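You operate a simulated robot arm through the tools that you are given. There is no shell and no other tool. Be economical: measure what you need, move in short steps, check, and stop when the job is done.

You run a simulated robot arm. Do the job below in one go: nothing can be reset, and whatever is moved stays where it is left.

TASK
Load the show file from the memory stick that the screen asks for.
Fine: plug it in, press LOAD, wait for COPIED, press EJECT, then put it back in the rack.

The check looks at the end state, three seconds after you hand in, the way a careful person would. Anything else that was tipped, shoved, dropped, spilled or broken makes it a failure.

THE ROBOT
A 6-joint arm with a two-finger parallel gripper, fixed in place. Base frame: the origin is at the foot of the arm, x ahead of it, y to its left, z up; the work surface is at about z = 700. Units: mm, rad, N and s.
With the tool pointing down near the work surface it reaches from about 360 to 820 mm from the base axis. Its first joint turns from -2.897 to 2.897 rad. Payload 3.91 kg.
The tool frame sits at the grasp point between the pads (the TCP): z along the fingers, y along the line on which they close. The tips reach 30 mm beyond it. Largest opening 110 mm; finger width 20, thickness 10; the body of the gripper, 48 by 112 mm, starts 55 mm behind the TCP.
Orientation is told as [roll, pitch, yaw] about the base's x, y, z axes, in that order, counted from this pose: with the fingers straight down and closing along the base's y, the tool's x points along the base's -x, its y along +y and its z along -z.

THE INTERFACE
- The arm moves only by the tool send_rows. Its argument "plan" is a list of rows, each a list of 7 numbers: the shift along the base's x, y, z in mm, then the turn, a rotation vector about the base's x, y, z in rad, then the finger opening in mm, from 0 to 110. In form: [[x, y, z, rx, ry, rz, fingers], ...]. A call has 1 to 8 rows; each row shifts and turns the commanded pose from where the row before left it. Rows are played at 5 a second. More than 50 mm and 0.15 rad between two rows, or a gripper value outside its range, and nothing of the call is played. Where a pose cannot be reached the arm comes as near as it can. A force on the tool above 40 N (or 10 N above the force at the start of the call, whichever is more), or a blocked arm, ends the call early, and 0.2 s more pass. The fingers move at their own pace (about 45 mm/s each) and stop on an object; they squeeze with about 20 N. The grip force told is the motor's: it shows also when the fingers shut on nothing. Time passes only in rows, and 0.2 s behind the last, so rows that do not move let the fingers close. The reply holds the time, the measured pose of the TCP, the force on the tool along the base axes, the opening and the grip force, in the units named above and with some noise.
- Cameras (640 x 400 px; columns grow to the right, rows downward): "scene" is fixed at [398.6, -497.8, 1440]; the picture's right is [0.99, -0.15, 0.00], its down [-0.07, -0.49, -0.87] and it looks along [0.13, 0.86, -0.49] (base axes); focal length 316 px, centre (320, 200). "wrist" rides on the gripper at [77, 7, -114] in the tool frame; the picture's right is [-0.09, 1.00, 0.00], its down [-0.80, -0.07, -0.59] and it looks along [-0.59, -0.05, 0.80] (tool axes); focal length 270 px, centre (320, 200). There is no depth. A picture from a camera that has moved, and an enlarged one, comes with that camera's place and axes in the base frame and with its lens.
- capture(camera): a new picture of that camera. The clock stands still meanwhile.
- move_column(by): slides the trunk up (or, below 0, down) by that many mm; the arm rides with it, the base frame stays. It gives what a move gives, with no picture.
- zoom(camera, box): a new picture of the part [left, top, right, bottom] of that camera's present view, enlarged. The clock stands still meanwhile.
- finish_job(): hands the job in; it is judged then, once.

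Go step by step. Nothing tells you positions but the pictures and the camera data: compare them with the known pose of the tool, close in by small moves and look again before you grip or let go. The budget is 120 turns and 68 pictures, counting those below and the enlarged ones. Unless the task says otherwise, let go and move clear before handing in, and close with one line.

The tools are called after "Emit:" by a JSON object that holds its "method" and its "body". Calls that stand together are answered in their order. send_rows: Moves the arm, as the interface text tells. Its arguments: {"type":"object","properties":{"plan":{"type":"array","items":{"type":"array","items":{"type":"number"}}}},"required":["plan"]} The other tools are called the same way: move_column (by) slides the trunk up or down; capture (camera) takes a picture; zoom (camera, box) takes an enlarged picture of a part of a camera's view; finish_job () hands the job in.

At the start:

```text
t: 0.0
eef_pos: [113.7, 475.3, 1018.0]
tcp_rot: [0.001, 0.0, 0.0]
contact_force: [-0.4, 0.2, -0.6]
width: 109.9
grasp_force: 0.0
trunk travel left (down, up): [-450.0, 160.0]
```

scene: 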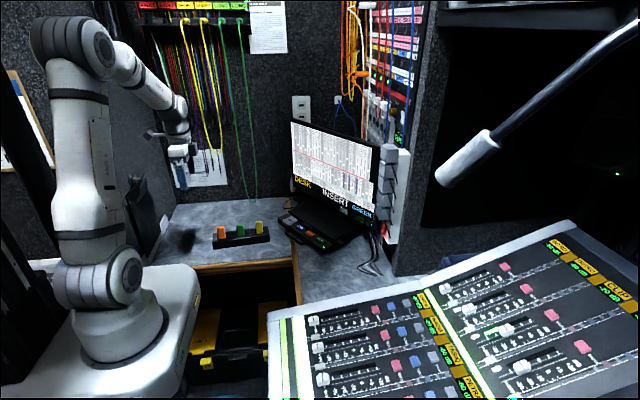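
wrist: 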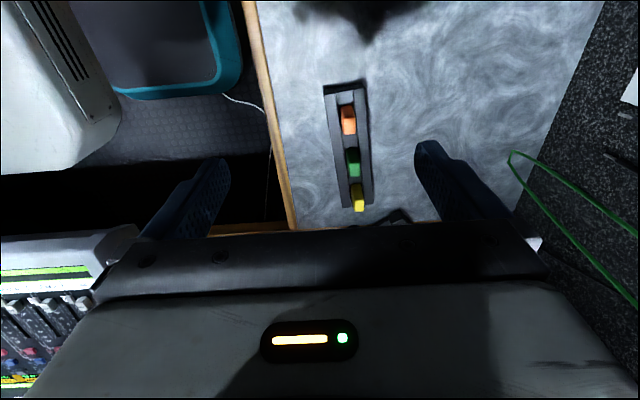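

I see a rack with orange, green and yellow sticks, and a screen saying something like "DESK INSERT GREEN". I'll zoom in to read it and look at the device in front of it.

Emit:
{"method": "zoom", "body": {"camera": "scene", "box": [270, 110, 410, 200]}}

Emit:
{"method": "zoom", "body": {"camera": "scene", "box": [200, 180, 400, 280]}}

```text
4.44 times, centred on (340, 155) of scene
camera zoom: at [398.6, -497.8, 1440.0], right [0.99, -0.15, 0.0], down [-0.07, -0.49, -0.87], along [0.13, 0.86, -0.49], focal length 1405 px, centre (231, 400)
```

zoom: 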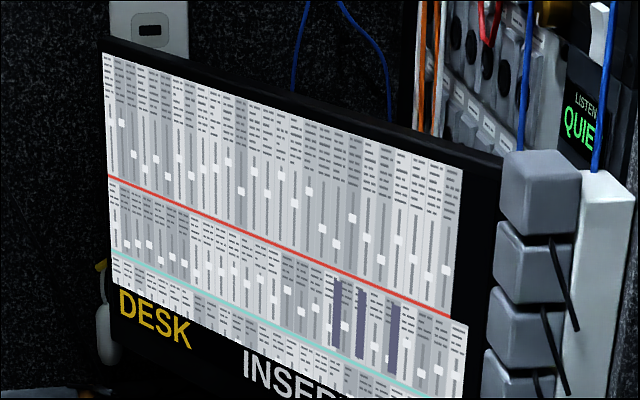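

```text
3.20 times, centred on (300, 230) of scene
camera zoom: at [398.6, -497.8, 1440.0], right [0.99, -0.15, 0.0], down [-0.07, -0.49, -0.87], along [0.13, 0.86, -0.49], focal length 1011 px, centre (384, 104)
```

zoom: 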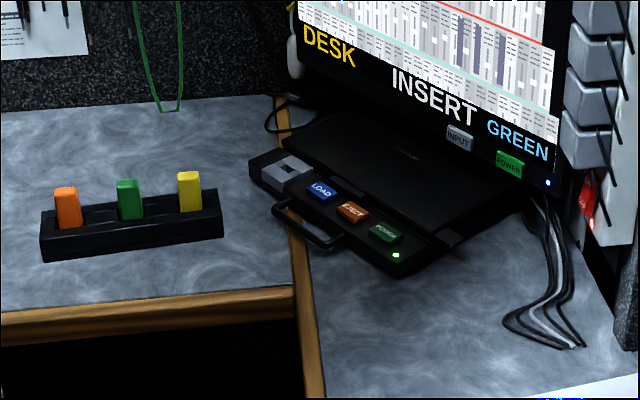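

The screen asks for GREEN. I'll look closer at the rack with the wrist camera, to see labels and orientation.

Emit:
{"method": "zoom", "body": {"camera": "wrist", "box": [290, 70, 450, 230]}}

Emit:
{"method": "zoom", "body": {"camera": "scene", "box": [205, 210, 285, 260]}}

Emit:
{"method": "zoom", "body": {"camera": "scene", "box": [270, 205, 350, 255]}}

```text
2.50 times, centred on (370, 150) of wrist
camera zoom: at [36.4, 482.2, 1131.9], right [0.09, 1.0, 0.0], down [0.8, -0.07, 0.59], along [0.59, -0.05, -0.8], focal length 676 px, centre (195, 325)
```

zoom: 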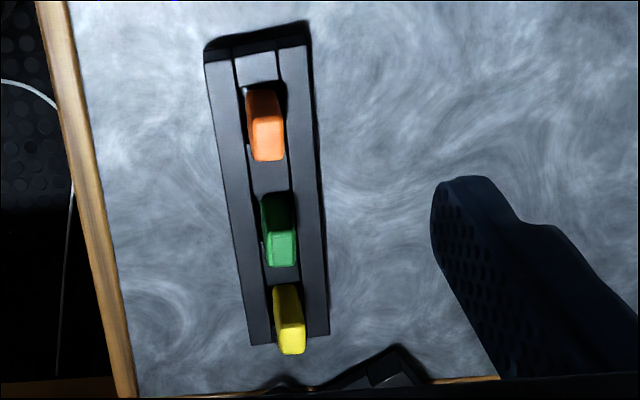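

```text
8.00 times, centred on (245, 235) of scene
camera zoom: at [398.6, -497.8, 1440.0], right [0.99, -0.15, 0.0], down [-0.07, -0.49, -0.87], along [0.13, 0.86, -0.49], focal length 2528 px, centre (920, -80)
```

zoom: 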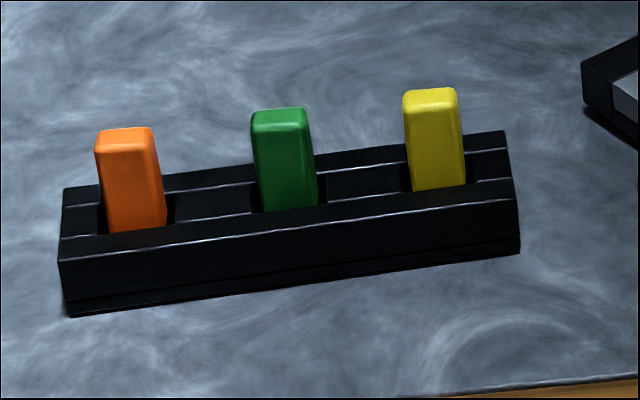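

```text
8.00 times, centred on (310, 230) of scene
camera zoom: at [398.6, -497.8, 1440.0], right [0.99, -0.15, 0.0], down [-0.07, -0.49, -0.87], along [0.13, 0.86, -0.49], focal length 2528 px, centre (400, -40)
```

zoom: 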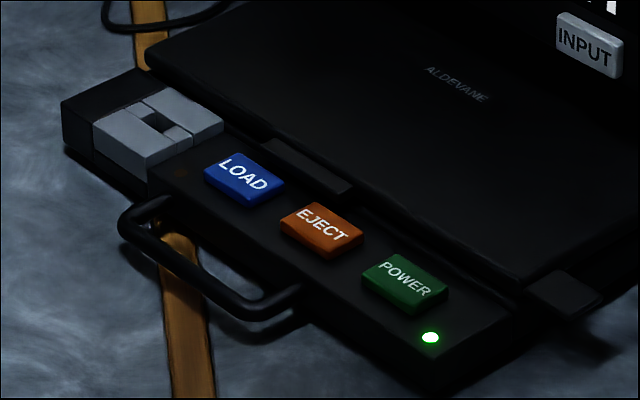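

Rack sticks stand upright with a grey socket block on the drive's left end. I'll bring the gripper closer to the rack to triangulate.

Emit:
{"method": "send_rows", "body": {"plan": [[30, 11, -30, 0, 0, 0, 110], [30, 11, -30, 0, 0, 0, 110], [30, 11, -30, 0, 0, 0, 110], [30, 11, -28, 0, 0, 0, 110], [0, 0, 0, 0, 0, 0, 110]]}}

Emit:
{"method": "capture", "body": {"camera": "wrist"}}

```text
t: 1.2
eef_pos: [231.9, 518.2, 897.0]
tcp_rot: [-0.001, 0.0, 0.0]
contact_force: [-0.4, 0.9, 0.1]
width: 109.9
grasp_force: 0.1
trunk travel left (down, up): [-450.0, 160.0]
```

```text
60 pictures are left
camera wrist: at [154.8, 524.8, 1011.8], right [0.09, 1.0, 0.0], down [0.8, -0.07, 0.59], along [0.59, -0.05, -0.8], focal length 270 px, centre (320, 200)
```

wrist: 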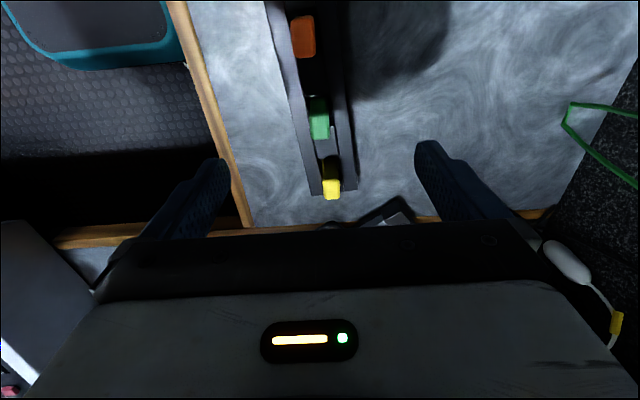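

Green stick top is about (247, 517, 780), with the rack yawed about 0.1 rad. Next I'll look at the socket on the drive before gripping anything.

Emit:
{"method": "send_rows", "body": {"plan": [[30, 8, 10, 0, 0, 0, 110], [30, 8, 10, 0, 0, 0, 110], [30, 8, 10, 0, 0, 0, 110], [0, 0, 0, 0, 0, 0, 110]]}}

Emit:
{"method": "capture", "body": {"camera": "wrist"}}

Emit:
{"method": "capture", "body": {"camera": "scene"}}

```text
t: 2.2
eef_pos: [322.3, 542.4, 928.8]
tcp_rot: [-0.001, 0.0, 0.001]
contact_force: [-0.4, -0.2, -0.5]
width: 110.1
grasp_force: 0.1
trunk travel left (down, up): [-450.0, 160.0]
```

```text
59 pictures are left
camera wrist: at [245.4, 548.3, 1043.8], right [0.09, 1.0, 0.0], down [0.8, -0.07, 0.59], along [0.59, -0.05, -0.8], focal length 270 px, centre (320, 200)
```

wrist: 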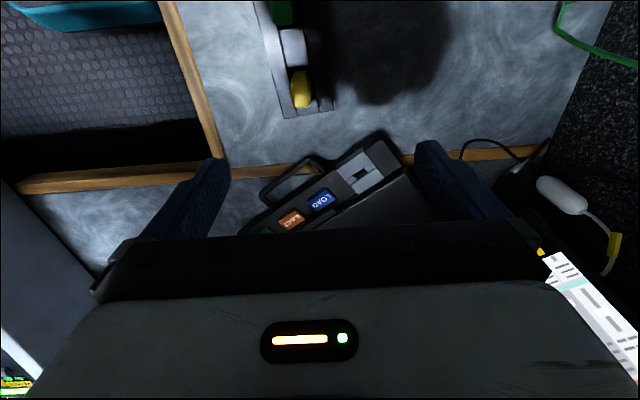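

```text
58 pictures are left
```

scene: 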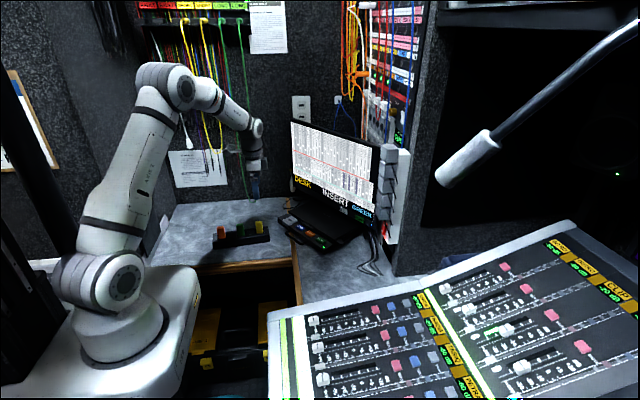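

Emit:
{"method": "zoom", "body": {"camera": "wrist", "box": [250, 130, 410, 230]}}

```text
4.00 times, centred on (330, 180) of wrist
camera zoom: at [245.4, 548.3, 1043.8], right [0.09, 1.0, 0.0], down [0.8, -0.07, 0.59], along [0.59, -0.05, -0.8], focal length 1081 px, centre (280, 280)
```

zoom: 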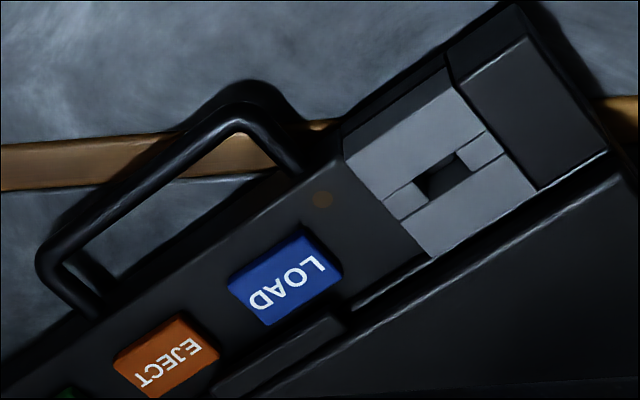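

Socket slot is around (437, 587, 735), long axis about -57° in the base. LOAD is near (471, 531), EJECT near (504, 483). Now I move over the green stick and check alignment.

Emit:
{"method": "send_rows", "body": {"plan": [[-25, -8.5, -25, 0, 0, 0.033, 80], [-25, -8.5, -25, 0, 0, 0.033, 80], [-25, -8.5, -25, 0, 0, 0.034, 80], [0, 0, 0, 0, 0, 0, 80]]}}

Emit:
{"method": "capture", "body": {"camera": "wrist"}}

Emit:
{"method": "zoom", "body": {"camera": "scene", "box": [200, 160, 300, 260]}}

```text
t: 3.2
eef_pos: [247.5, 516.6, 854.0]
tcp_rot: [0.001, 0.001, 0.1]
contact_force: [-0.3, -0.6, 0.4]
width: 80.1
grasp_force: 0.1
trunk travel left (down, up): [-450.0, 160.0]
```

```text
56 pictures are left
camera wrist: at [169.8, 516.1, 966.8], right [-0.01, 1.0, 0.0], down [0.8, 0.01, 0.59], along [0.59, 0.01, -0.8], focal length 270 px, centre (320, 200)
```

wrist: 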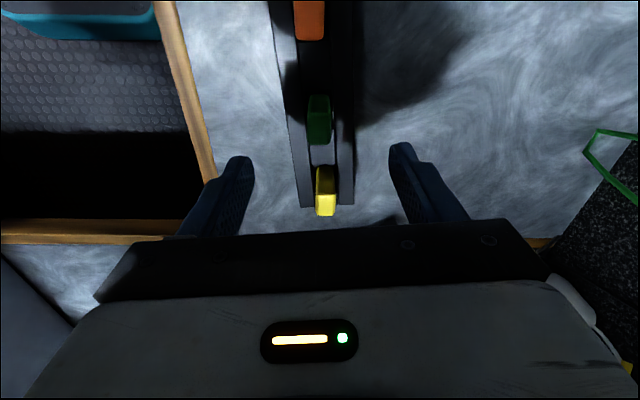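

```text
4.00 times, centred on (250, 210) of scene
camera zoom: at [398.6, -497.8, 1440.0], right [0.99, -0.15, 0.0], down [-0.07, -0.49, -0.87], along [0.13, 0.86, -0.49], focal length 1264 px, centre (600, 160)
```

zoom: 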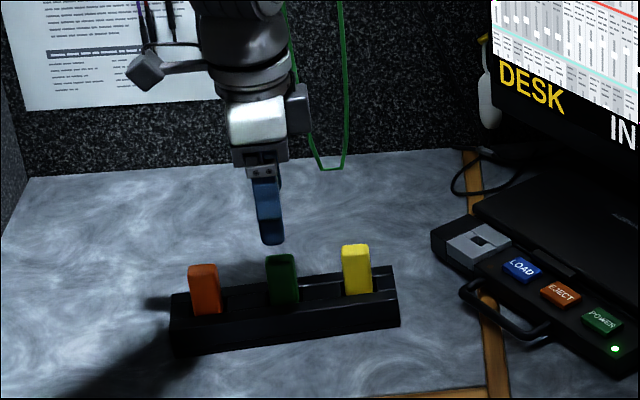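

Calibration checks out against the visible finger. The stick is at (251, 518), top about z 779, rail top about 730. I descend around it with the fingers open.

Emit:
{"method": "send_rows", "body": {"plan": [[3, 1, -27, 0, 0, 0, 60], [0, 0, -27, 0, 0, 0, 60], [0, 0, -27, 0, 0, 0, 60], [0, 0, 0, 0, 0, 0, 60]]}}

Emit:
{"method": "capture", "body": {"camera": "wrist"}}

Emit:
{"method": "zoom", "body": {"camera": "scene", "box": [205, 200, 285, 260]}}

```text
t: 4.2
eef_pos: [251.6, 520.9, 772.8]
tcp_rot: [0.0, -0.001, 0.1]
contact_force: [-0.3, 0.4, -0.4]
width: 60.0
grasp_force: 0.2
trunk travel left (down, up): [-450.0, 160.0]
```

```text
54 pictures are left
camera wrist: at [174.5, 519.5, 887.2], right [-0.01, 1.0, 0.0], down [0.8, 0.01, 0.59], along [0.59, 0.01, -0.8], focal length 270 px, centre (320, 200)
```

wrist: 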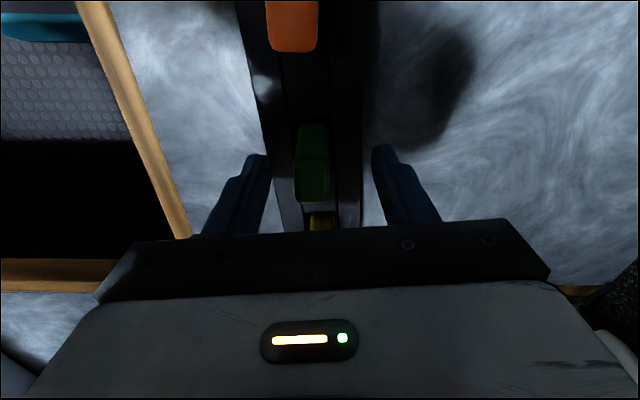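

```text
6.67 times, centred on (245, 230) of scene
camera zoom: at [398.6, -497.8, 1440.0], right [0.99, -0.15, 0.0], down [-0.07, -0.49, -0.87], along [0.13, 0.86, -0.49], focal length 2107 px, centre (820, 0)
```

zoom: 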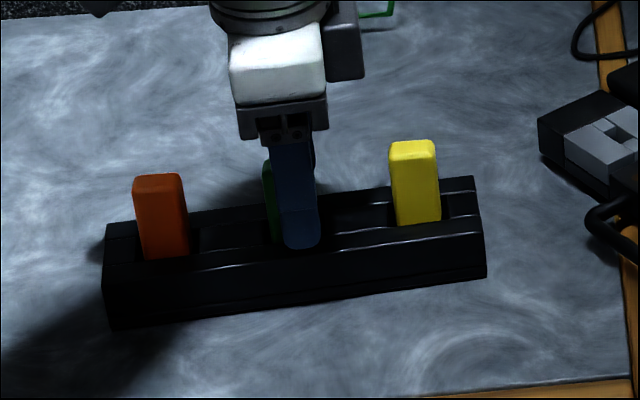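

Fingers straddle the stick, but it sits a little to -x and -y of my centre. I'll shift (-4, -4) and close.

Emit:
{"method": "send_rows", "body": {"plan": [[-4, -4, 0, 0, 0, 0, 60], [0, 0, 0, 0, 0, 0, 40], [0, 0, 0, 0, 0, 0, 30]]}}

Emit:
{"method": "capture", "body": {"camera": "wrist"}}

```text
t: 5.0
eef_pos: [246.5, 515.3, 773.8]
tcp_rot: [0.0, 0.0, 0.098]
contact_force: [-1.2, -0.6, 0.4]
width: 30.2
grasp_force: 0.0
trunk travel left (down, up): [-450.0, 160.0]
```

```text
52 pictures are left
camera wrist: at [170.3, 515.3, 887.5], right [-0.01, 1.0, 0.0], down [0.8, 0.01, 0.59], along [0.59, 0.01, -0.8], focal length 270 px, centre (320, 200)
```

wrist: 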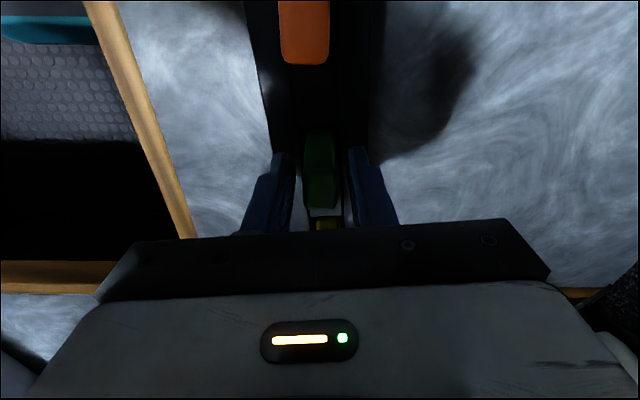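

Centred well. Closing gently until it grips.

Emit:
{"method": "send_rows", "body": {"plan": [[0, 0, 0, 0, 0, 0, 20], [0, 0, 0, 0, 0, 0, 12], [0, 0, 0, 0, 0, 0, 8], [0, 0, 0, 0, 0, 0, 8]]}}

```text
t: 6.0
eef_pos: [248.1, 517.0, 773.2]
tcp_rot: [0.0, -0.001, 0.1]
contact_force: [-0.4, 0.3, 0.3]
width: 17.0
grasp_force: 20.3
trunk travel left (down, up): [-450.0, 160.0]
```

Gripped at 17 mm. Lifting straight up.

Emit:
{"method": "send_rows", "body": {"plan": [[0, 0, 15, 0, 0, 0, 8], [0, 0, 25, 0, 0, 0, 8], [0, 0, 30, 0, 0, 0, 8], [0, 0, 30, 0, 0, 0, 8], [0, 0, 0, 0, 0, 0, 8]]}}

Emit:
{"method": "zoom", "body": {"camera": "scene", "box": [200, 170, 300, 260]}}

Emit:
{"method": "capture", "body": {"camera": "wrist"}}

```text
t: 7.2
eef_pos: [246.1, 515.7, 873.3]
tcp_rot: [0.001, 0.0, 0.1]
contact_force: [-0.1, -0.4, 0.2]
width: 17.4
grasp_force: 20.2
trunk travel left (down, up): [-450.0, 160.0]
```

```text
4.44 times, centred on (250, 215) of scene
camera zoom: at [398.6, -497.8, 1440.0], right [0.99, -0.15, 0.0], down [-0.07, -0.49, -0.87], along [0.13, 0.86, -0.49], focal length 1405 px, centre (631, 133)
```

zoom: 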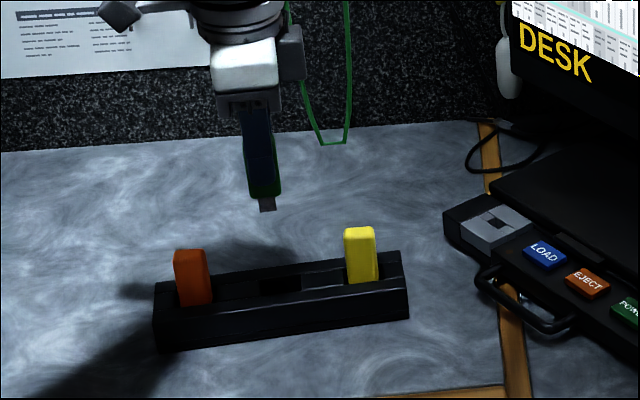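

```text
50 pictures are left
camera wrist: at [169.2, 515.0, 988.2], right [-0.01, 1.0, 0.0], down [0.8, 0.01, 0.59], along [0.59, 0.01, -0.8], focal length 270 px, centre (320, 200)
```

wrist: 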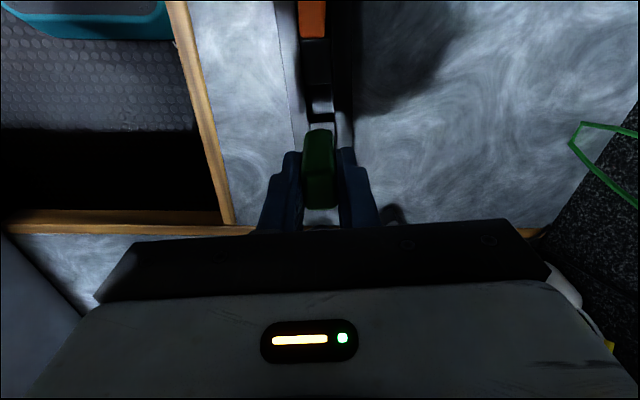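

The stick is held; a metal plug protrudes below. I zoom in to measure the plug below the fingers.

Emit:
{"method": "zoom", "body": {"camera": "scene", "box": [228, 180, 268, 220]}}

Emit:
{"method": "zoom", "body": {"camera": "scene", "box": [278, 205, 318, 230]}}

```text
10.00 times, centred on (248, 200) of scene
camera zoom: at [398.6, -497.8, 1440.0], right [0.99, -0.15, 0.0], down [-0.07, -0.49, -0.87], along [0.13, 0.86, -0.49], focal length 3161 px, centre (1040, 200)
```

zoom: 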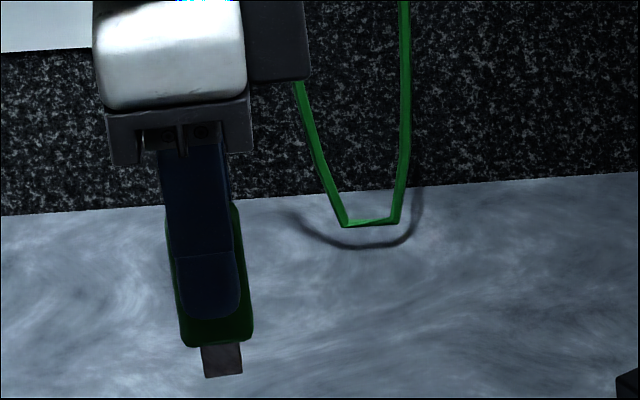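

```text
16.00 times, centred on (298, 218) of scene
camera zoom: at [398.6, -497.8, 1440.0], right [0.99, -0.15, 0.0], down [-0.07, -0.49, -0.87], along [0.13, 0.86, -0.49], focal length 5057 px, centre (672, -80)
```

zoom: 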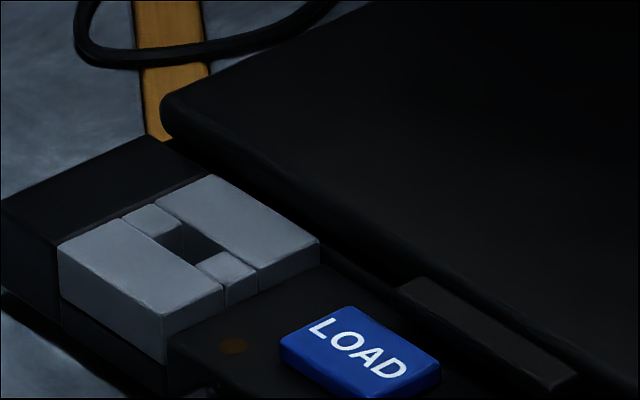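

Plug bottom is about 67 mm below the TCP, body bottom about 48. Now I carry it over the socket, turning by about -1.1 rad and rising a little to clear the yellow stick.

Emit:
{"method": "send_rows", "body": {"plan": [[10, 4, 20, 0, 0, -0.1375, 8], [26, 10, 5, 0, 0, -0.1375, 8], [26, 10, 0, 0, 0, -0.1375, 8], [26, 10, 0, 0, 0, -0.1375, 8], [26, 10, 0, 0, 0, -0.1375, 8], [26, 10, 0, 0, 0, -0.1375, 8], [26, 9, 0, 0, 0, -0.1375, 8], [24, 9, 0, 0, 0, -0.1375, 8]]}}

Emit:
{"method": "capture", "body": {"camera": "wrist"}}

Emit:
{"method": "zoom", "body": {"camera": "scene", "box": [260, 160, 360, 250]}}

```text
t: 9.0
eef_pos: [438.6, 588.2, 898.0]
tcp_rot: [-0.002, -0.001, -1.001]
contact_force: [-0.3, 0.5, 0.4]
width: 17.2
grasp_force: 20.4
trunk travel left (down, up): [-450.0, 160.0]
```

```text
47 pictures are left
camera wrist: at [403.3, 655.6, 1012.5], right [0.89, 0.46, 0.0], down [0.37, -0.71, 0.59], along [0.27, -0.53, -0.8], focal length 270 px, centre (320, 200)
```

wrist: 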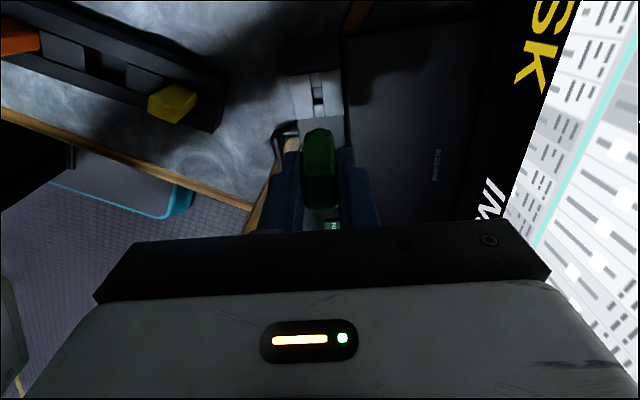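

```text
4.44 times, centred on (310, 205) of scene
camera zoom: at [398.6, -497.8, 1440.0], right [0.99, -0.15, 0.0], down [-0.07, -0.49, -0.87], along [0.13, 0.86, -0.49], focal length 1405 px, centre (364, 178)
```

zoom: 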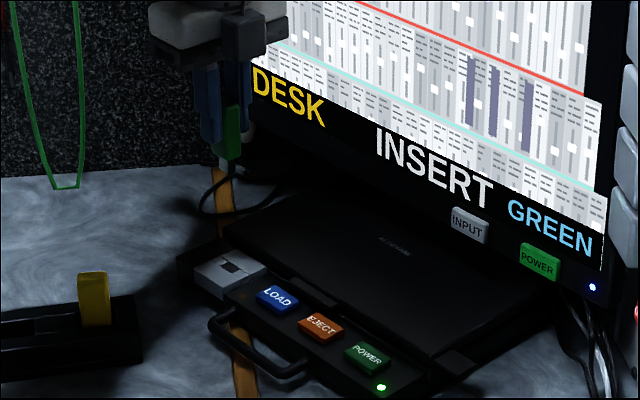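

Emit:
{"method": "zoom", "body": {"camera": "wrist", "box": [264, 50, 392, 220]}}

```text
2.35 times, centred on (328, 135) of wrist
camera zoom: at [403.3, 655.6, 1012.5], right [0.89, 0.46, 0.0], down [0.37, -0.71, 0.59], along [0.27, -0.53, -0.8], focal length 636 px, centre (301, 353)
```

zoom: 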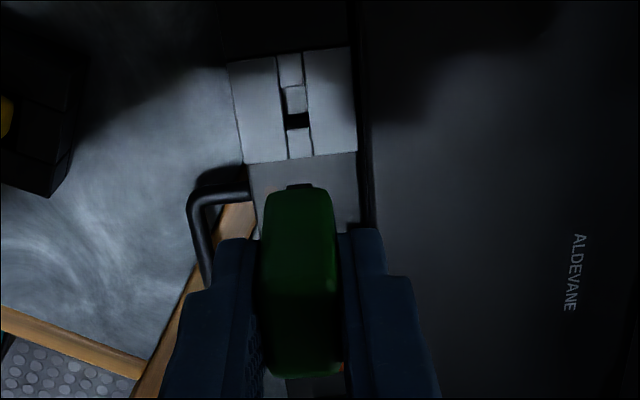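

The slot's axis matches the tool yaw within about 0.02 rad and the slot centre lies near (437, 586.5, 738), almost under the TCP. I descend to hover the plug just above it and look.

Emit:
{"method": "send_rows", "body": {"plan": [[0, 0, -25, 0, 0, 0.01, 8], [0, 0, -25, 0, 0, 0, 8], [0, 0, -25, 0, 0, 0, 8], [0, 0, 0, 0, 0, 0, 8]]}}

Emit:
{"method": "zoom", "body": {"camera": "wrist", "box": [256, 50, 384, 220]}}

Emit:
{"method": "zoom", "body": {"camera": "scene", "box": [275, 195, 325, 230]}}

```text
t: 10.0
eef_pos: [438.6, 586.2, 821.6]
tcp_rot: [0.001, 0.0, -0.99]
contact_force: [-0.2, -0.5, -0.3]
width: 16.8
grasp_force: 19.9
trunk travel left (down, up): [-450.0, 160.0]
```

```text
2.35 times, centred on (320, 135) of wrist
camera zoom: at [402.1, 655.0, 935.9], right [0.88, 0.47, 0.0], down [0.38, -0.71, 0.59], along [0.28, -0.52, -0.8], focal length 636 px, centre (320, 353)
```

zoom: 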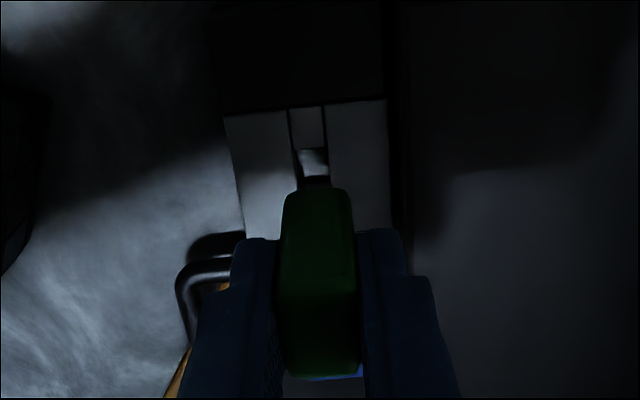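

```text
11.43 times, centred on (300, 212) of scene
camera zoom: at [398.6, -497.8, 1440.0], right [0.99, -0.15, 0.0], down [-0.07, -0.49, -0.87], along [0.13, 0.86, -0.49], focal length 3612 px, centre (549, 57)
```

zoom: 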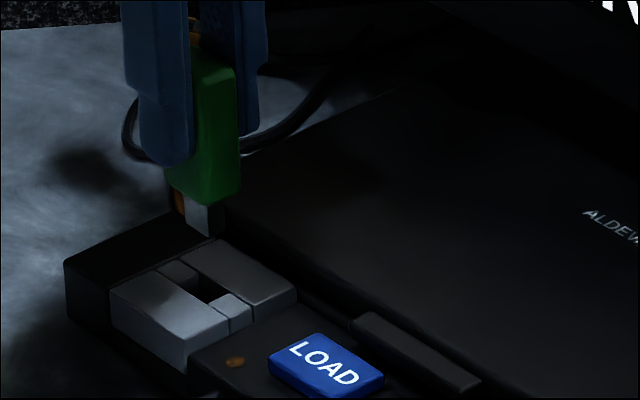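

Plug hovers about 22 mm above the slot and lines up in both views within about 1–2 mm. I lower most of the way and check again.

Emit:
{"method": "send_rows", "body": {"plan": [[0, 0, -10, 0, 0, 0.005, 8], [0, 0, -6, 0, 0, 0, 8], [0, 0, 0, 0, 0, 0, 8]]}}

Emit:
{"method": "zoom", "body": {"camera": "scene", "box": [280, 200, 316, 225]}}

Emit:
{"method": "zoom", "body": {"camera": "wrist", "box": [280, 80, 360, 150]}}

```text
t: 10.8
eef_pos: [436.7, 586.5, 806.9]
tcp_rot: [-0.001, -0.001, -0.985]
contact_force: [0.1, 0.3, 0.0]
width: 16.8
grasp_force: 19.8
trunk travel left (down, up): [-450.0, 160.0]
```

```text
16.00 times, centred on (298, 212) of scene
camera zoom: at [398.6, -497.8, 1440.0], right [0.99, -0.15, 0.0], down [-0.07, -0.49, -0.87], along [0.13, 0.86, -0.49], focal length 5057 px, centre (672, 0)
```

zoom: 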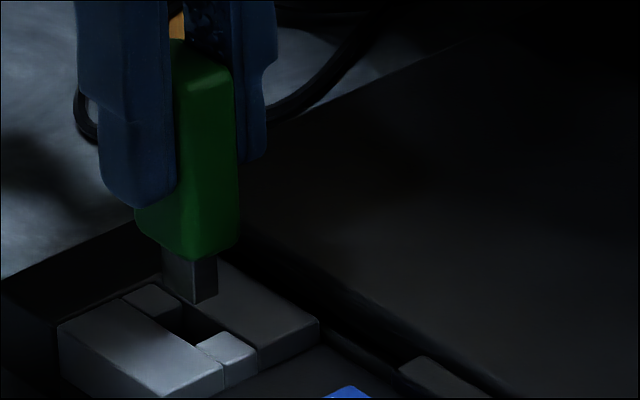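

```text
5.71 times, centred on (320, 115) of wrist
camera zoom: at [400.8, 655.1, 920.2], right [0.88, 0.48, 0.0], down [0.38, -0.71, 0.59], along [0.28, -0.52, -0.8], focal length 1544 px, centre (320, 686)
```

zoom: 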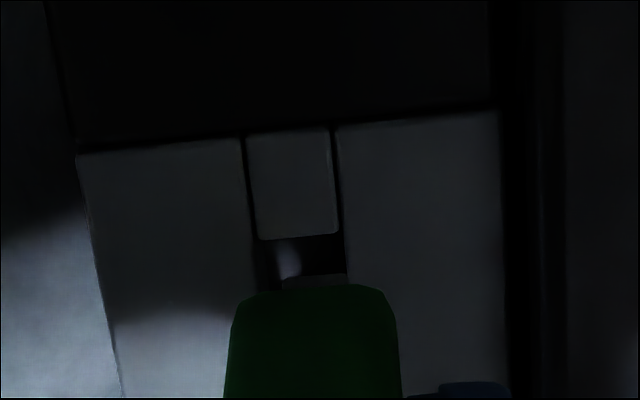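

The alignment is within a millimetre or so; I apply a tiny correction and lower in small steps, watching force.

Emit:
{"method": "send_rows", "body": {"plan": [[-0.7, 0.1, 0, 0, 0, 0.015, 8], [0, 0, -3, 0, 0, 0, 8], [0, 0, -3, 0, 0, 0, 8], [0, 0, -3, 0, 0, 0, 8], [0, 0, 0, 0, 0, 0, 8]]}}

Emit:
{"method": "zoom", "body": {"camera": "scene", "box": [280, 200, 316, 225]}}

```text
t: 12.0
eef_pos: [436.0, 587.1, 799.2]
tcp_rot: [0.002, 0.0, -0.969]
contact_force: [0.1, -0.8, -0.4]
width: 17.0
grasp_force: 20.1
trunk travel left (down, up): [-450.0, 160.0]
```

```text
16.00 times, centred on (298, 212) of scene
camera zoom: at [398.6, -497.8, 1440.0], right [0.99, -0.15, 0.0], down [-0.07, -0.49, -0.87], along [0.13, 0.86, -0.49], focal length 5057 px, centre (672, 0)
```

zoom: 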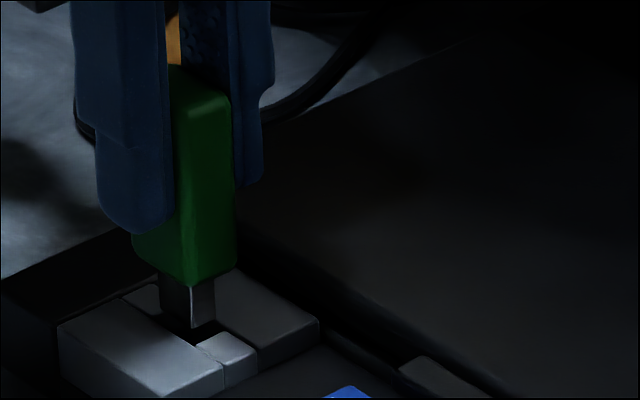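

Plug is right over the hole and inside its outline. Continuing down in small steps.

Emit:
{"method": "send_rows", "body": {"plan": [[0.3, 0, -3, 0, 0, 0, 8], [0, 0, -2, 0, 0, 0, 8], [0, 0, -2, 0, 0, 0, 8], [0, 0, 0, 0, 0, 0, 8]]}}

Emit:
{"method": "zoom", "body": {"camera": "scene", "box": [280, 200, 316, 225]}}

```text
t: 13.0
eef_pos: [437.3, 585.9, 791.7]
tcp_rot: [0.0, 0.0, -0.969]
contact_force: [-0.5, -1.1, -0.6]
width: 17.1
grasp_force: 20.0
trunk travel left (down, up): [-450.0, 160.0]
```

```text
16.00 times, centred on (298, 212) of scene
camera zoom: at [398.6, -497.8, 1440.0], right [0.99, -0.15, 0.0], down [-0.07, -0.49, -0.87], along [0.13, 0.86, -0.49], focal length 5057 px, centre (672, 0)
```

zoom: 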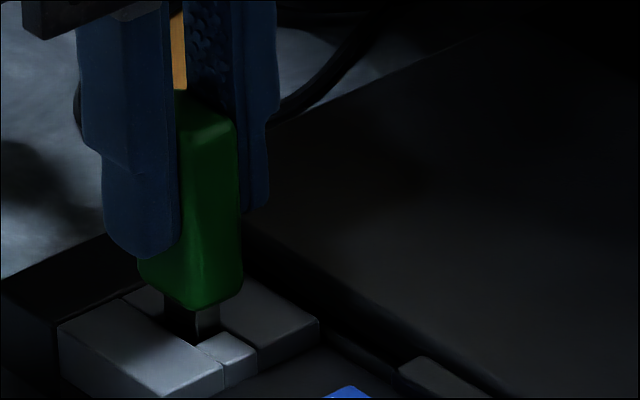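

It is entering without contact force. Continuing.

Emit:
{"method": "send_rows", "body": {"plan": [[0, 0, -2, 0, 0, 0, 8], [0, 0, -2, 0, 0, 0, 8], [0, 0, -2, 0, 0, 0, 8], [0, 0, -1, 0, 0, 0, 8], [0, 0, 0, 0, 0, 0, 8]]}}

Emit:
{"method": "zoom", "body": {"camera": "scene", "box": [280, 200, 316, 225]}}

```text
t: 14.2
eef_pos: [437.8, 586.7, 784.5]
tcp_rot: [-0.001, 0.0, -0.971]
contact_force: [-0.2, 0.2, -0.4]
width: 16.8
grasp_force: 20.2
trunk travel left (down, up): [-450.0, 160.0]
```

```text
16.00 times, centred on (298, 212) of scene
camera zoom: at [398.6, -497.8, 1440.0], right [0.99, -0.15, 0.0], down [-0.07, -0.49, -0.87], along [0.13, 0.86, -0.49], focal length 5057 px, centre (672, 0)
```

zoom: 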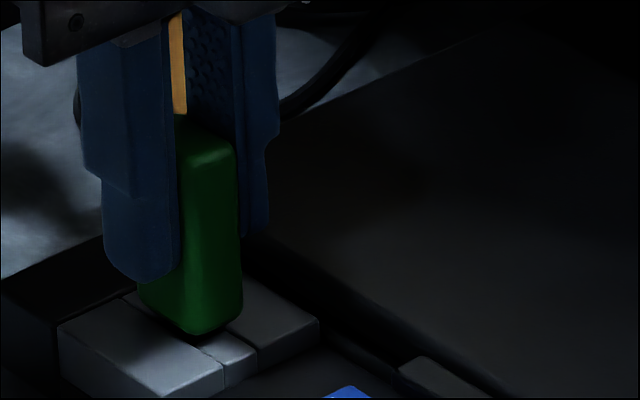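

Plug is nearly all in. I press down in 1 mm steps until contact.

Emit:
{"method": "send_rows", "body": {"plan": [[0, 0, -1, 0, 0, 0, 8], [0, 0, -1, 0, 0, 0, 8], [0, 0, -1, 0, 0, 0, 8], [0, 0, 0, 0, 0, 0, 8]]}}

```text
t: 15.2
eef_pos: [436.9, 586.7, 782.4]
tcp_rot: [0.0, 0.0, -0.971]
contact_force: [-0.3, -0.7, 3.7]
width: 17.4
grasp_force: 20.1
trunk travel left (down, up): [-450.0, 160.0]
```

Emit:
{"method": "send_rows", "body": {"plan": [[0, 0, -1, 0, 0, 0, 8], [0, 0, -1, 0, 0, 0, 8], [0, 0, 0, 0, 0, 0, 8]]}}

Emit:
{"method": "zoom", "body": {"camera": "scene", "box": [280, 200, 330, 235]}}

```text
t: 16.0
eef_pos: [437.3, 586.7, 781.9]
tcp_rot: [0.003, 0.002, -0.969]
contact_force: [1.4, -3.1, 15.4]
width: 17.2
grasp_force: 20.2
trunk travel left (down, up): [-450.0, 160.0]
```

```text
11.43 times, centred on (305, 218) of scene
camera zoom: at [398.6, -497.8, 1440.0], right [0.99, -0.15, 0.0], down [-0.07, -0.49, -0.87], along [0.13, 0.86, -0.49], focal length 3612 px, centre (491, 0)
```

zoom: 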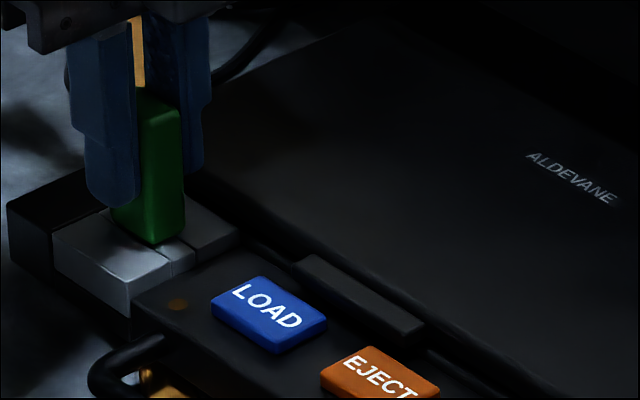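

Seated, with clear contact. I ease off the push, open, and rise clear.

Emit:
{"method": "send_rows", "body": {"plan": [[0, 0, 2.5, 0, 0, 0, 8], [0, 0, 0, 0, 0, 0, 25], [0, 0, 0, 0, 0, 0, 45], [0, 0, 10, 0, 0, 0, 45], [0, 0, 40, 0, 0, 0, 45], [0, 0, 40, 0, 0, 0, 30], [0, 0, 0, 0, 0, 0, 10]]}}

Emit:
{"method": "capture", "body": {"camera": "scene"}}

Emit:
{"method": "capture", "body": {"camera": "wrist"}}

```text
t: 17.6
eef_pos: [434.8, 585.3, 873.5]
tcp_rot: [-0.001, 0.0, -0.969]
contact_force: [0.1, 0.0, -0.7]
width: 10.2
grasp_force: 0.0
trunk travel left (down, up): [-450.0, 160.0]
```

```text
36 pictures are left
```

scene: 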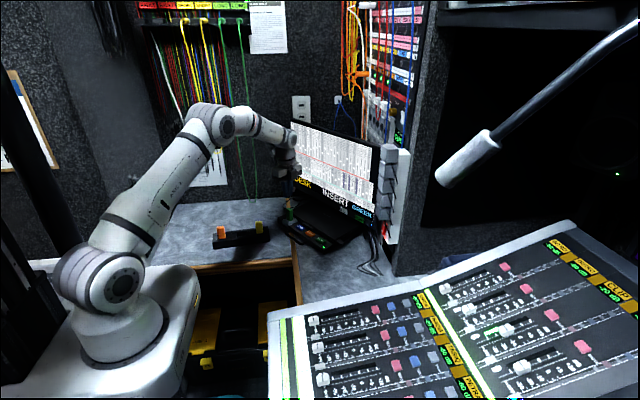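

```text
35 pictures are left
camera wrist: at [397.8, 652.9, 987.2], right [0.87, 0.49, 0.0], down [0.39, -0.7, 0.59], along [0.29, -0.52, -0.8], focal length 270 px, centre (320, 200)
```

wrist: 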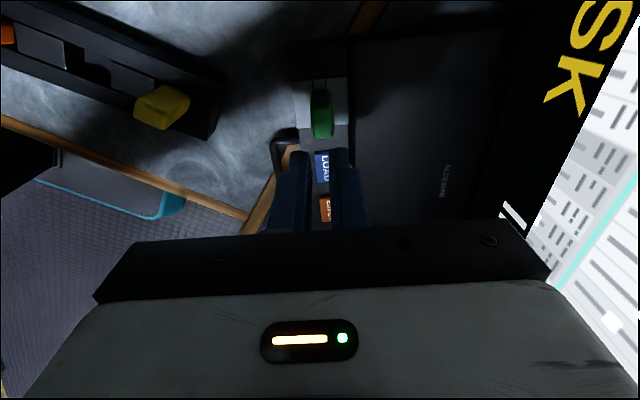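

Released cleanly; the stick stands in the socket. LOAD is at about (474, 532, 735); I move over it with closed fingers and check the screen.

Emit:
{"method": "send_rows", "body": {"plan": [[12, -18, 0, 0, 0, 0, 0], [12, -18, 0, 0, 0, 0, 0], [13, -18, 0, 0, 0, 0, 0], [0, 0, -40, 0, 0, 0, 0], [0, 0, -40, 0, 0, 0, 0], [0, 0, 0, 0, 0, 0, 0]]}}

Emit:
{"method": "zoom", "body": {"camera": "scene", "box": [270, 165, 390, 250]}}

Emit:
{"method": "zoom", "body": {"camera": "wrist", "box": [240, 60, 400, 240]}}

```text
t: 19.0
eef_pos: [472.7, 535.4, 791.3]
tcp_rot: [0.001, 0.002, -0.971]
contact_force: [-1.2, 0.5, -0.1]
width: 0.1
grasp_force: 19.5
trunk travel left (down, up): [-450.0, 160.0]
```

```text
4.71 times, centred on (330, 208) of scene
camera zoom: at [398.6, -497.8, 1440.0], right [0.99, -0.15, 0.0], down [-0.07, -0.49, -0.87], along [0.13, 0.86, -0.49], focal length 1487 px, centre (273, 165)
```

zoom: 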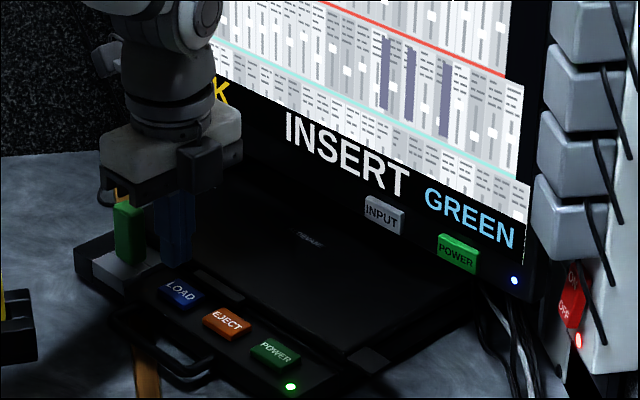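

```text
2.22 times, centred on (320, 150) of wrist
camera zoom: at [434.4, 601.3, 904.9], right [0.87, 0.49, 0.0], down [0.39, -0.7, 0.59], along [0.29, -0.52, -0.8], focal length 601 px, centre (320, 311)
```

zoom: 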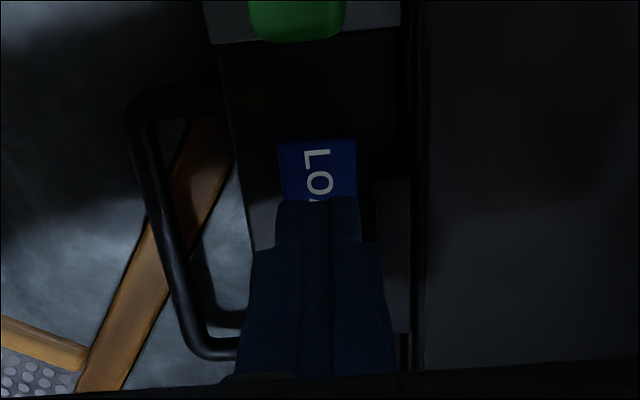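

The screen still reads INSERT GREEN; I check the small indicator near the socket and the seating.

Emit:
{"method": "zoom", "body": {"camera": "scene", "box": [280, 200, 330, 235]}}

```text
11.43 times, centred on (305, 218) of scene
camera zoom: at [398.6, -497.8, 1440.0], right [0.99, -0.15, 0.0], down [-0.07, -0.49, -0.87], along [0.13, 0.86, -0.49], focal length 3612 px, centre (491, 0)
```

zoom: 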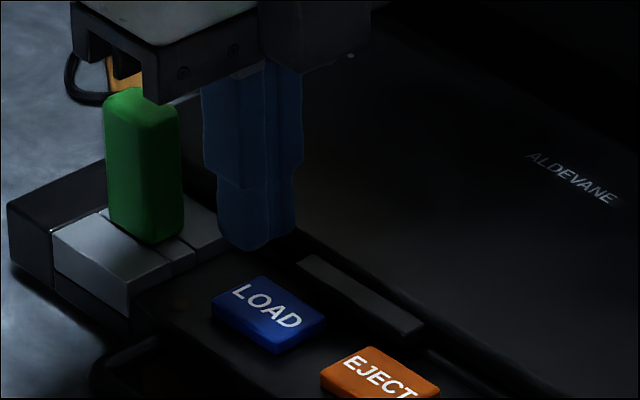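

The seating looks flush. I press LOAD with the closed fingers, gently.

Emit:
{"method": "send_rows", "body": {"plan": [[0, 0, -10, 0, 0, 0, 0], [0, 0, -8, 0, 0, 0, 0], [0, 0, -3, 0, 0, 0, 0], [0, 0, -2, 0, 0, 0, 0], [0, 0, 0, 0, 0, 0, 0]]}}

```text
t: 20.2
eef_pos: [474.0, 532.6, 768.3]
tcp_rot: [0.0, -0.001, -0.971]
contact_force: [-0.4, 0.3, 0.2]
width: 0.0
grasp_force: 20.7
trunk travel left (down, up): [-450.0, 160.0]
```

Emit:
{"method": "send_rows", "body": {"plan": [[0, 0, -1.5, 0, 0, 0, 0], [0, 0, -1.5, 0, 0, 0, 0], [0, 0, -1.5, 0, 0, 0, 0], [0, 0, 0, 0, 0, 0, 0]]}}

Emit:
{"method": "zoom", "body": {"camera": "scene", "box": [270, 165, 390, 250]}}

```text
t: 21.2
eef_pos: [473.4, 533.5, 766.3]
tcp_rot: [0.0, 0.0, -0.971]
contact_force: [-0.4, 0.5, 0.1]
width: 0.3
grasp_force: 20.3
trunk travel left (down, up): [-450.0, 160.0]
```

```text
4.71 times, centred on (330, 208) of scene
camera zoom: at [398.6, -497.8, 1440.0], right [0.99, -0.15, 0.0], down [-0.07, -0.49, -0.87], along [0.13, 0.86, -0.49], focal length 1487 px, centre (273, 165)
```

zoom: 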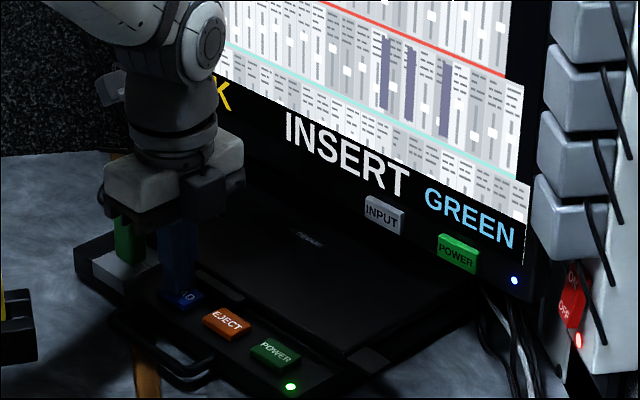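

Emit:
{"method": "send_rows", "body": {"plan": [[0, 0, -1.5, 0, 0, 0, 0], [0, 0, -1.5, 0, 0, 0, 0], [0, 0, -1, 0, 0, 0, 0], [0, 0, 0, 0, 0, 0, 0]]}}

Emit:
{"method": "zoom", "body": {"camera": "scene", "box": [280, 190, 340, 235]}}

```text
t: 22.2
eef_pos: [474.3, 534.2, 761.0]
tcp_rot: [0.0, 0.0, -0.972]
contact_force: [-0.8, 1.1, 1.6]
width: 0.2
grasp_force: 20.5
trunk travel left (down, up): [-450.0, 160.0]
```

```text
8.89 times, centred on (310, 212) of scene
camera zoom: at [398.6, -497.8, 1440.0], right [0.99, -0.15, 0.0], down [-0.07, -0.49, -0.87], along [0.13, 0.86, -0.49], focal length 2809 px, centre (409, 89)
```

zoom: 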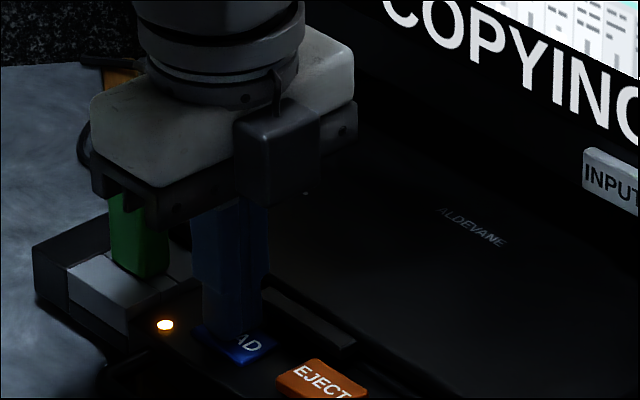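

COPYING appears and the amber light is on. I lift off, hover toward EJECT and wait.

Emit:
{"method": "send_rows", "body": {"plan": [[0, 0, 15, 0, 0, 0, 0], [0, 0, 25, 0, 0, 0, 0], [16, -23, 0, 0, 0, 0, 0], [16, -23, 0, 0, 0, 0, 0], [0, 0, 0, 0, 0, 0, 0], [0, 0, 0, 0, 0, 0, 0]]}}

Emit:
{"method": "zoom", "body": {"camera": "wrist", "box": [240, 60, 400, 240]}}

Emit:
{"method": "zoom", "body": {"camera": "scene", "box": [270, 165, 390, 250]}}

```text
t: 23.6
eef_pos: [505.9, 488.8, 801.6]
tcp_rot: [0.001, -0.001, -0.969]
contact_force: [0.2, -0.1, -0.5]
width: 0.0
grasp_force: 20.5
trunk travel left (down, up): [-450.0, 160.0]
```

```text
2.22 times, centred on (320, 150) of wrist
camera zoom: at [468.4, 555.3, 915.5], right [0.87, 0.49, 0.0], down [0.39, -0.7, 0.59], along [0.29, -0.52, -0.8], focal length 601 px, centre (320, 311)
```

zoom: 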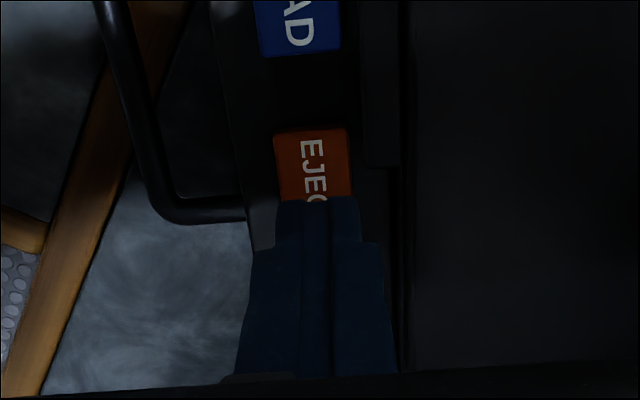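

```text
4.71 times, centred on (330, 208) of scene
camera zoom: at [398.6, -497.8, 1440.0], right [0.99, -0.15, 0.0], down [-0.07, -0.49, -0.87], along [0.13, 0.86, -0.49], focal length 1487 px, centre (273, 165)
```

zoom: 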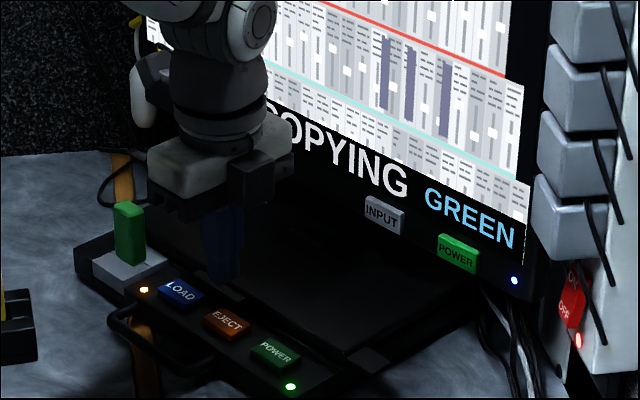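

Still COPYING. I fine-tune over EJECT and wait.

Emit:
{"method": "send_rows", "body": {"plan": [[1.4, -3.5, 0, 0, 0, 0, 0], [0, 0, 0, 0, 0, 0, 0], [0, 0, 0, 0, 0, 0, 0], [0, 0, 0, 0, 0, 0, 0], [0, 0, 0, 0, 0, 0, 0], [0, 0, 0, 0, 0, 0, 0], [0, 0, 0, 0, 0, 0, 0], [0, 0, 0, 0, 0, 0, 0]]}}

Emit:
{"method": "send_rows", "body": {"plan": [[0, 0, 0, 0, 0, 0, 0], [0, 0, 0, 0, 0, 0, 0], [0, 0, 0, 0, 0, 0, 0], [0, 0, 0, 0, 0, 0, 0], [0, 0, 0, 0, 0, 0, 0], [0, 0, 0, 0, 0, 0, 0], [0, 0, 0, 0, 0, 0, 0], [0, 0, 0, 0, 0, 0, 0]]}}

Emit:
{"method": "zoom", "body": {"camera": "scene", "box": [270, 165, 390, 250]}}

```text
t: 25.4
eef_pos: [507.2, 484.3, 801.1]
tcp_rot: [0.001, 0.001, -0.971]
contact_force: [-0.8, 1.0, -0.4]
width: 0.2
grasp_force: 19.7
trunk travel left (down, up): [-450.0, 160.0]
```

```text
t: 27.2
eef_pos: [507.4, 484.5, 801.1]
tcp_rot: [0.0, 0.0, -0.969]
contact_force: [0.6, -0.2, 0.3]
width: 0.0
grasp_force: 19.6
trunk travel left (down, up): [-450.0, 160.0]
```

```text
4.71 times, centred on (330, 208) of scene
camera zoom: at [398.6, -497.8, 1440.0], right [0.99, -0.15, 0.0], down [-0.07, -0.49, -0.87], along [0.13, 0.86, -0.49], focal length 1487 px, centre (273, 165)
```

zoom: 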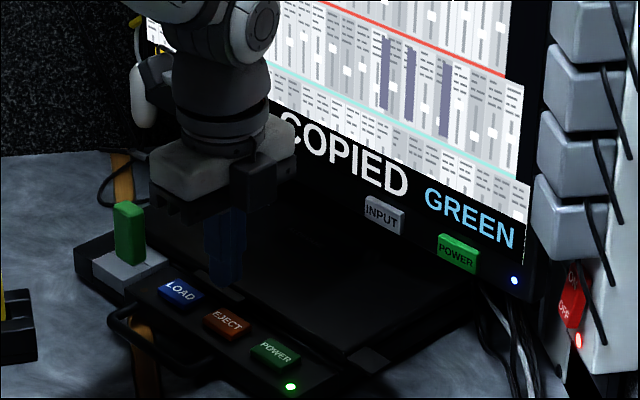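

COPIED. Now I press EJECT, descending to about z 761.

Emit:
{"method": "send_rows", "body": {"plan": [[0, 0, -20, 0, 0, 0, 0], [0, 0, -12, 0, 0, 0, 0], [0, 0, -4, 0, 0, 0, 0], [0, 0, -1.5, 0, 0, 0, 0], [0, 0, -1.5, 0, 0, 0, 0], [0, 0, -1, 0, 0, 0, 0], [0, 0, 0, 0, 0, 0, 0]]}}

Emit:
{"method": "zoom", "body": {"camera": "scene", "box": [270, 165, 390, 250]}}

```text
t: 28.8
eef_pos: [507.7, 483.1, 760.3]
tcp_rot: [0.0, -0.001, -0.97]
contact_force: [1.5, 0.7, 4.4]
width: 0.1
grasp_force: 20.1
trunk travel left (down, up): [-450.0, 160.0]
```

```text
4.71 times, centred on (330, 208) of scene
camera zoom: at [398.6, -497.8, 1440.0], right [0.99, -0.15, 0.0], down [-0.07, -0.49, -0.87], along [0.13, 0.86, -0.49], focal length 1487 px, centre (273, 165)
```

zoom: 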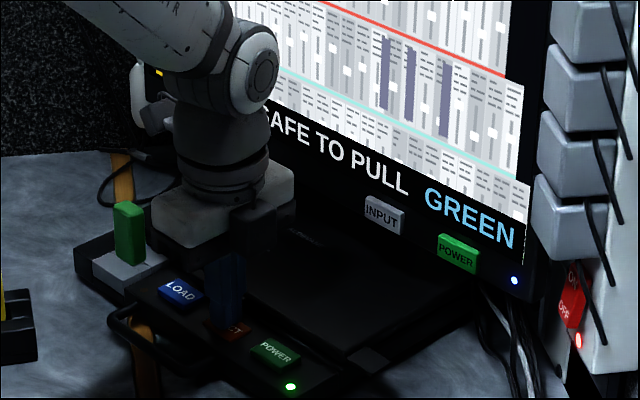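

SAFE TO PULL GREEN. I rise, return over the stick and open the fingers.

Emit:
{"method": "send_rows", "body": {"plan": [[0, 0, 30, 0, 0, 0, 0], [0, 0, 40, 0, 0, 0, 0], [0, 0, 40, 0, 0, 0, 20], [-24, 35, 0, 0, 0, 0, 45], [-24, 35, 0, 0, 0, 0, 45], [-22.4, 33.5, 0, 0, 0, 0, 45], [0, 0, -30, 0, 0, 0, 45], [0, 0, 0, 0, 0, 0, 45]]}}

Emit:
{"method": "capture", "body": {"camera": "wrist"}}

```text
t: 30.6
eef_pos: [439.6, 586.5, 839.7]
tcp_rot: [0.0, -0.002, -0.97]
contact_force: [0.2, 0.1, -0.1]
width: 44.8
grasp_force: 0.0
trunk travel left (down, up): [-450.0, 160.0]
```

```text
25 pictures are left
camera wrist: at [401.0, 653.4, 954.4], right [0.87, 0.49, 0.0], down [0.39, -0.7, 0.59], along [0.29, -0.52, -0.8], focal length 270 px, centre (320, 200)
```

wrist: 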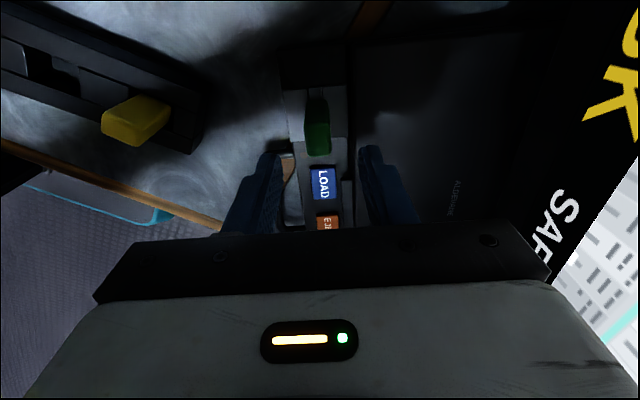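

Centred over the stick. I descend to the earlier grip height and close.

Emit:
{"method": "send_rows", "body": {"plan": [[0, 0, -20, 0, 0, 0, 45], [0, 0, -20, 0, 0, 0, 45], [0, 0, -17, 0, 0, 0, 45], [0, 0, 0, 0, 0, 0, 28], [0, 0, 0, 0, 0, 0, 15], [0, 0, 0, 0, 0, 0, 8], [0, 0, 0, 0, 0, 0, 8]]}}

Emit:
{"method": "capture", "body": {"camera": "wrist"}}

```text
t: 32.2
eef_pos: [437.6, 586.4, 784.1]
tcp_rot: [-0.001, 0.0, -0.97]
contact_force: [-0.5, -0.4, -0.5]
width: 17.0
grasp_force: 19.9
trunk travel left (down, up): [-450.0, 160.0]
```

```text
24 pictures are left
camera wrist: at [399.7, 654.1, 897.7], right [0.87, 0.49, 0.0], down [0.39, -0.7, 0.59], along [0.29, -0.52, -0.8], focal length 270 px, centre (320, 200)
```

wrist: 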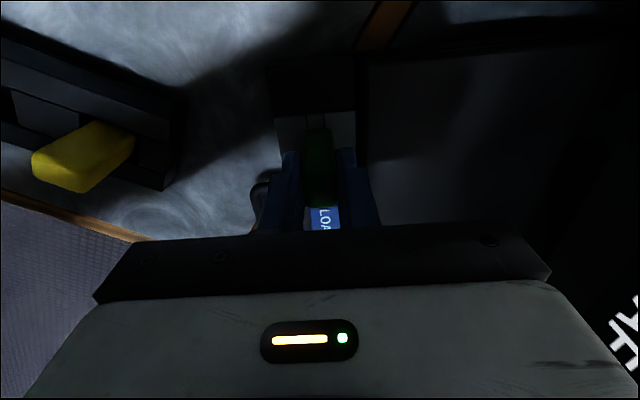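

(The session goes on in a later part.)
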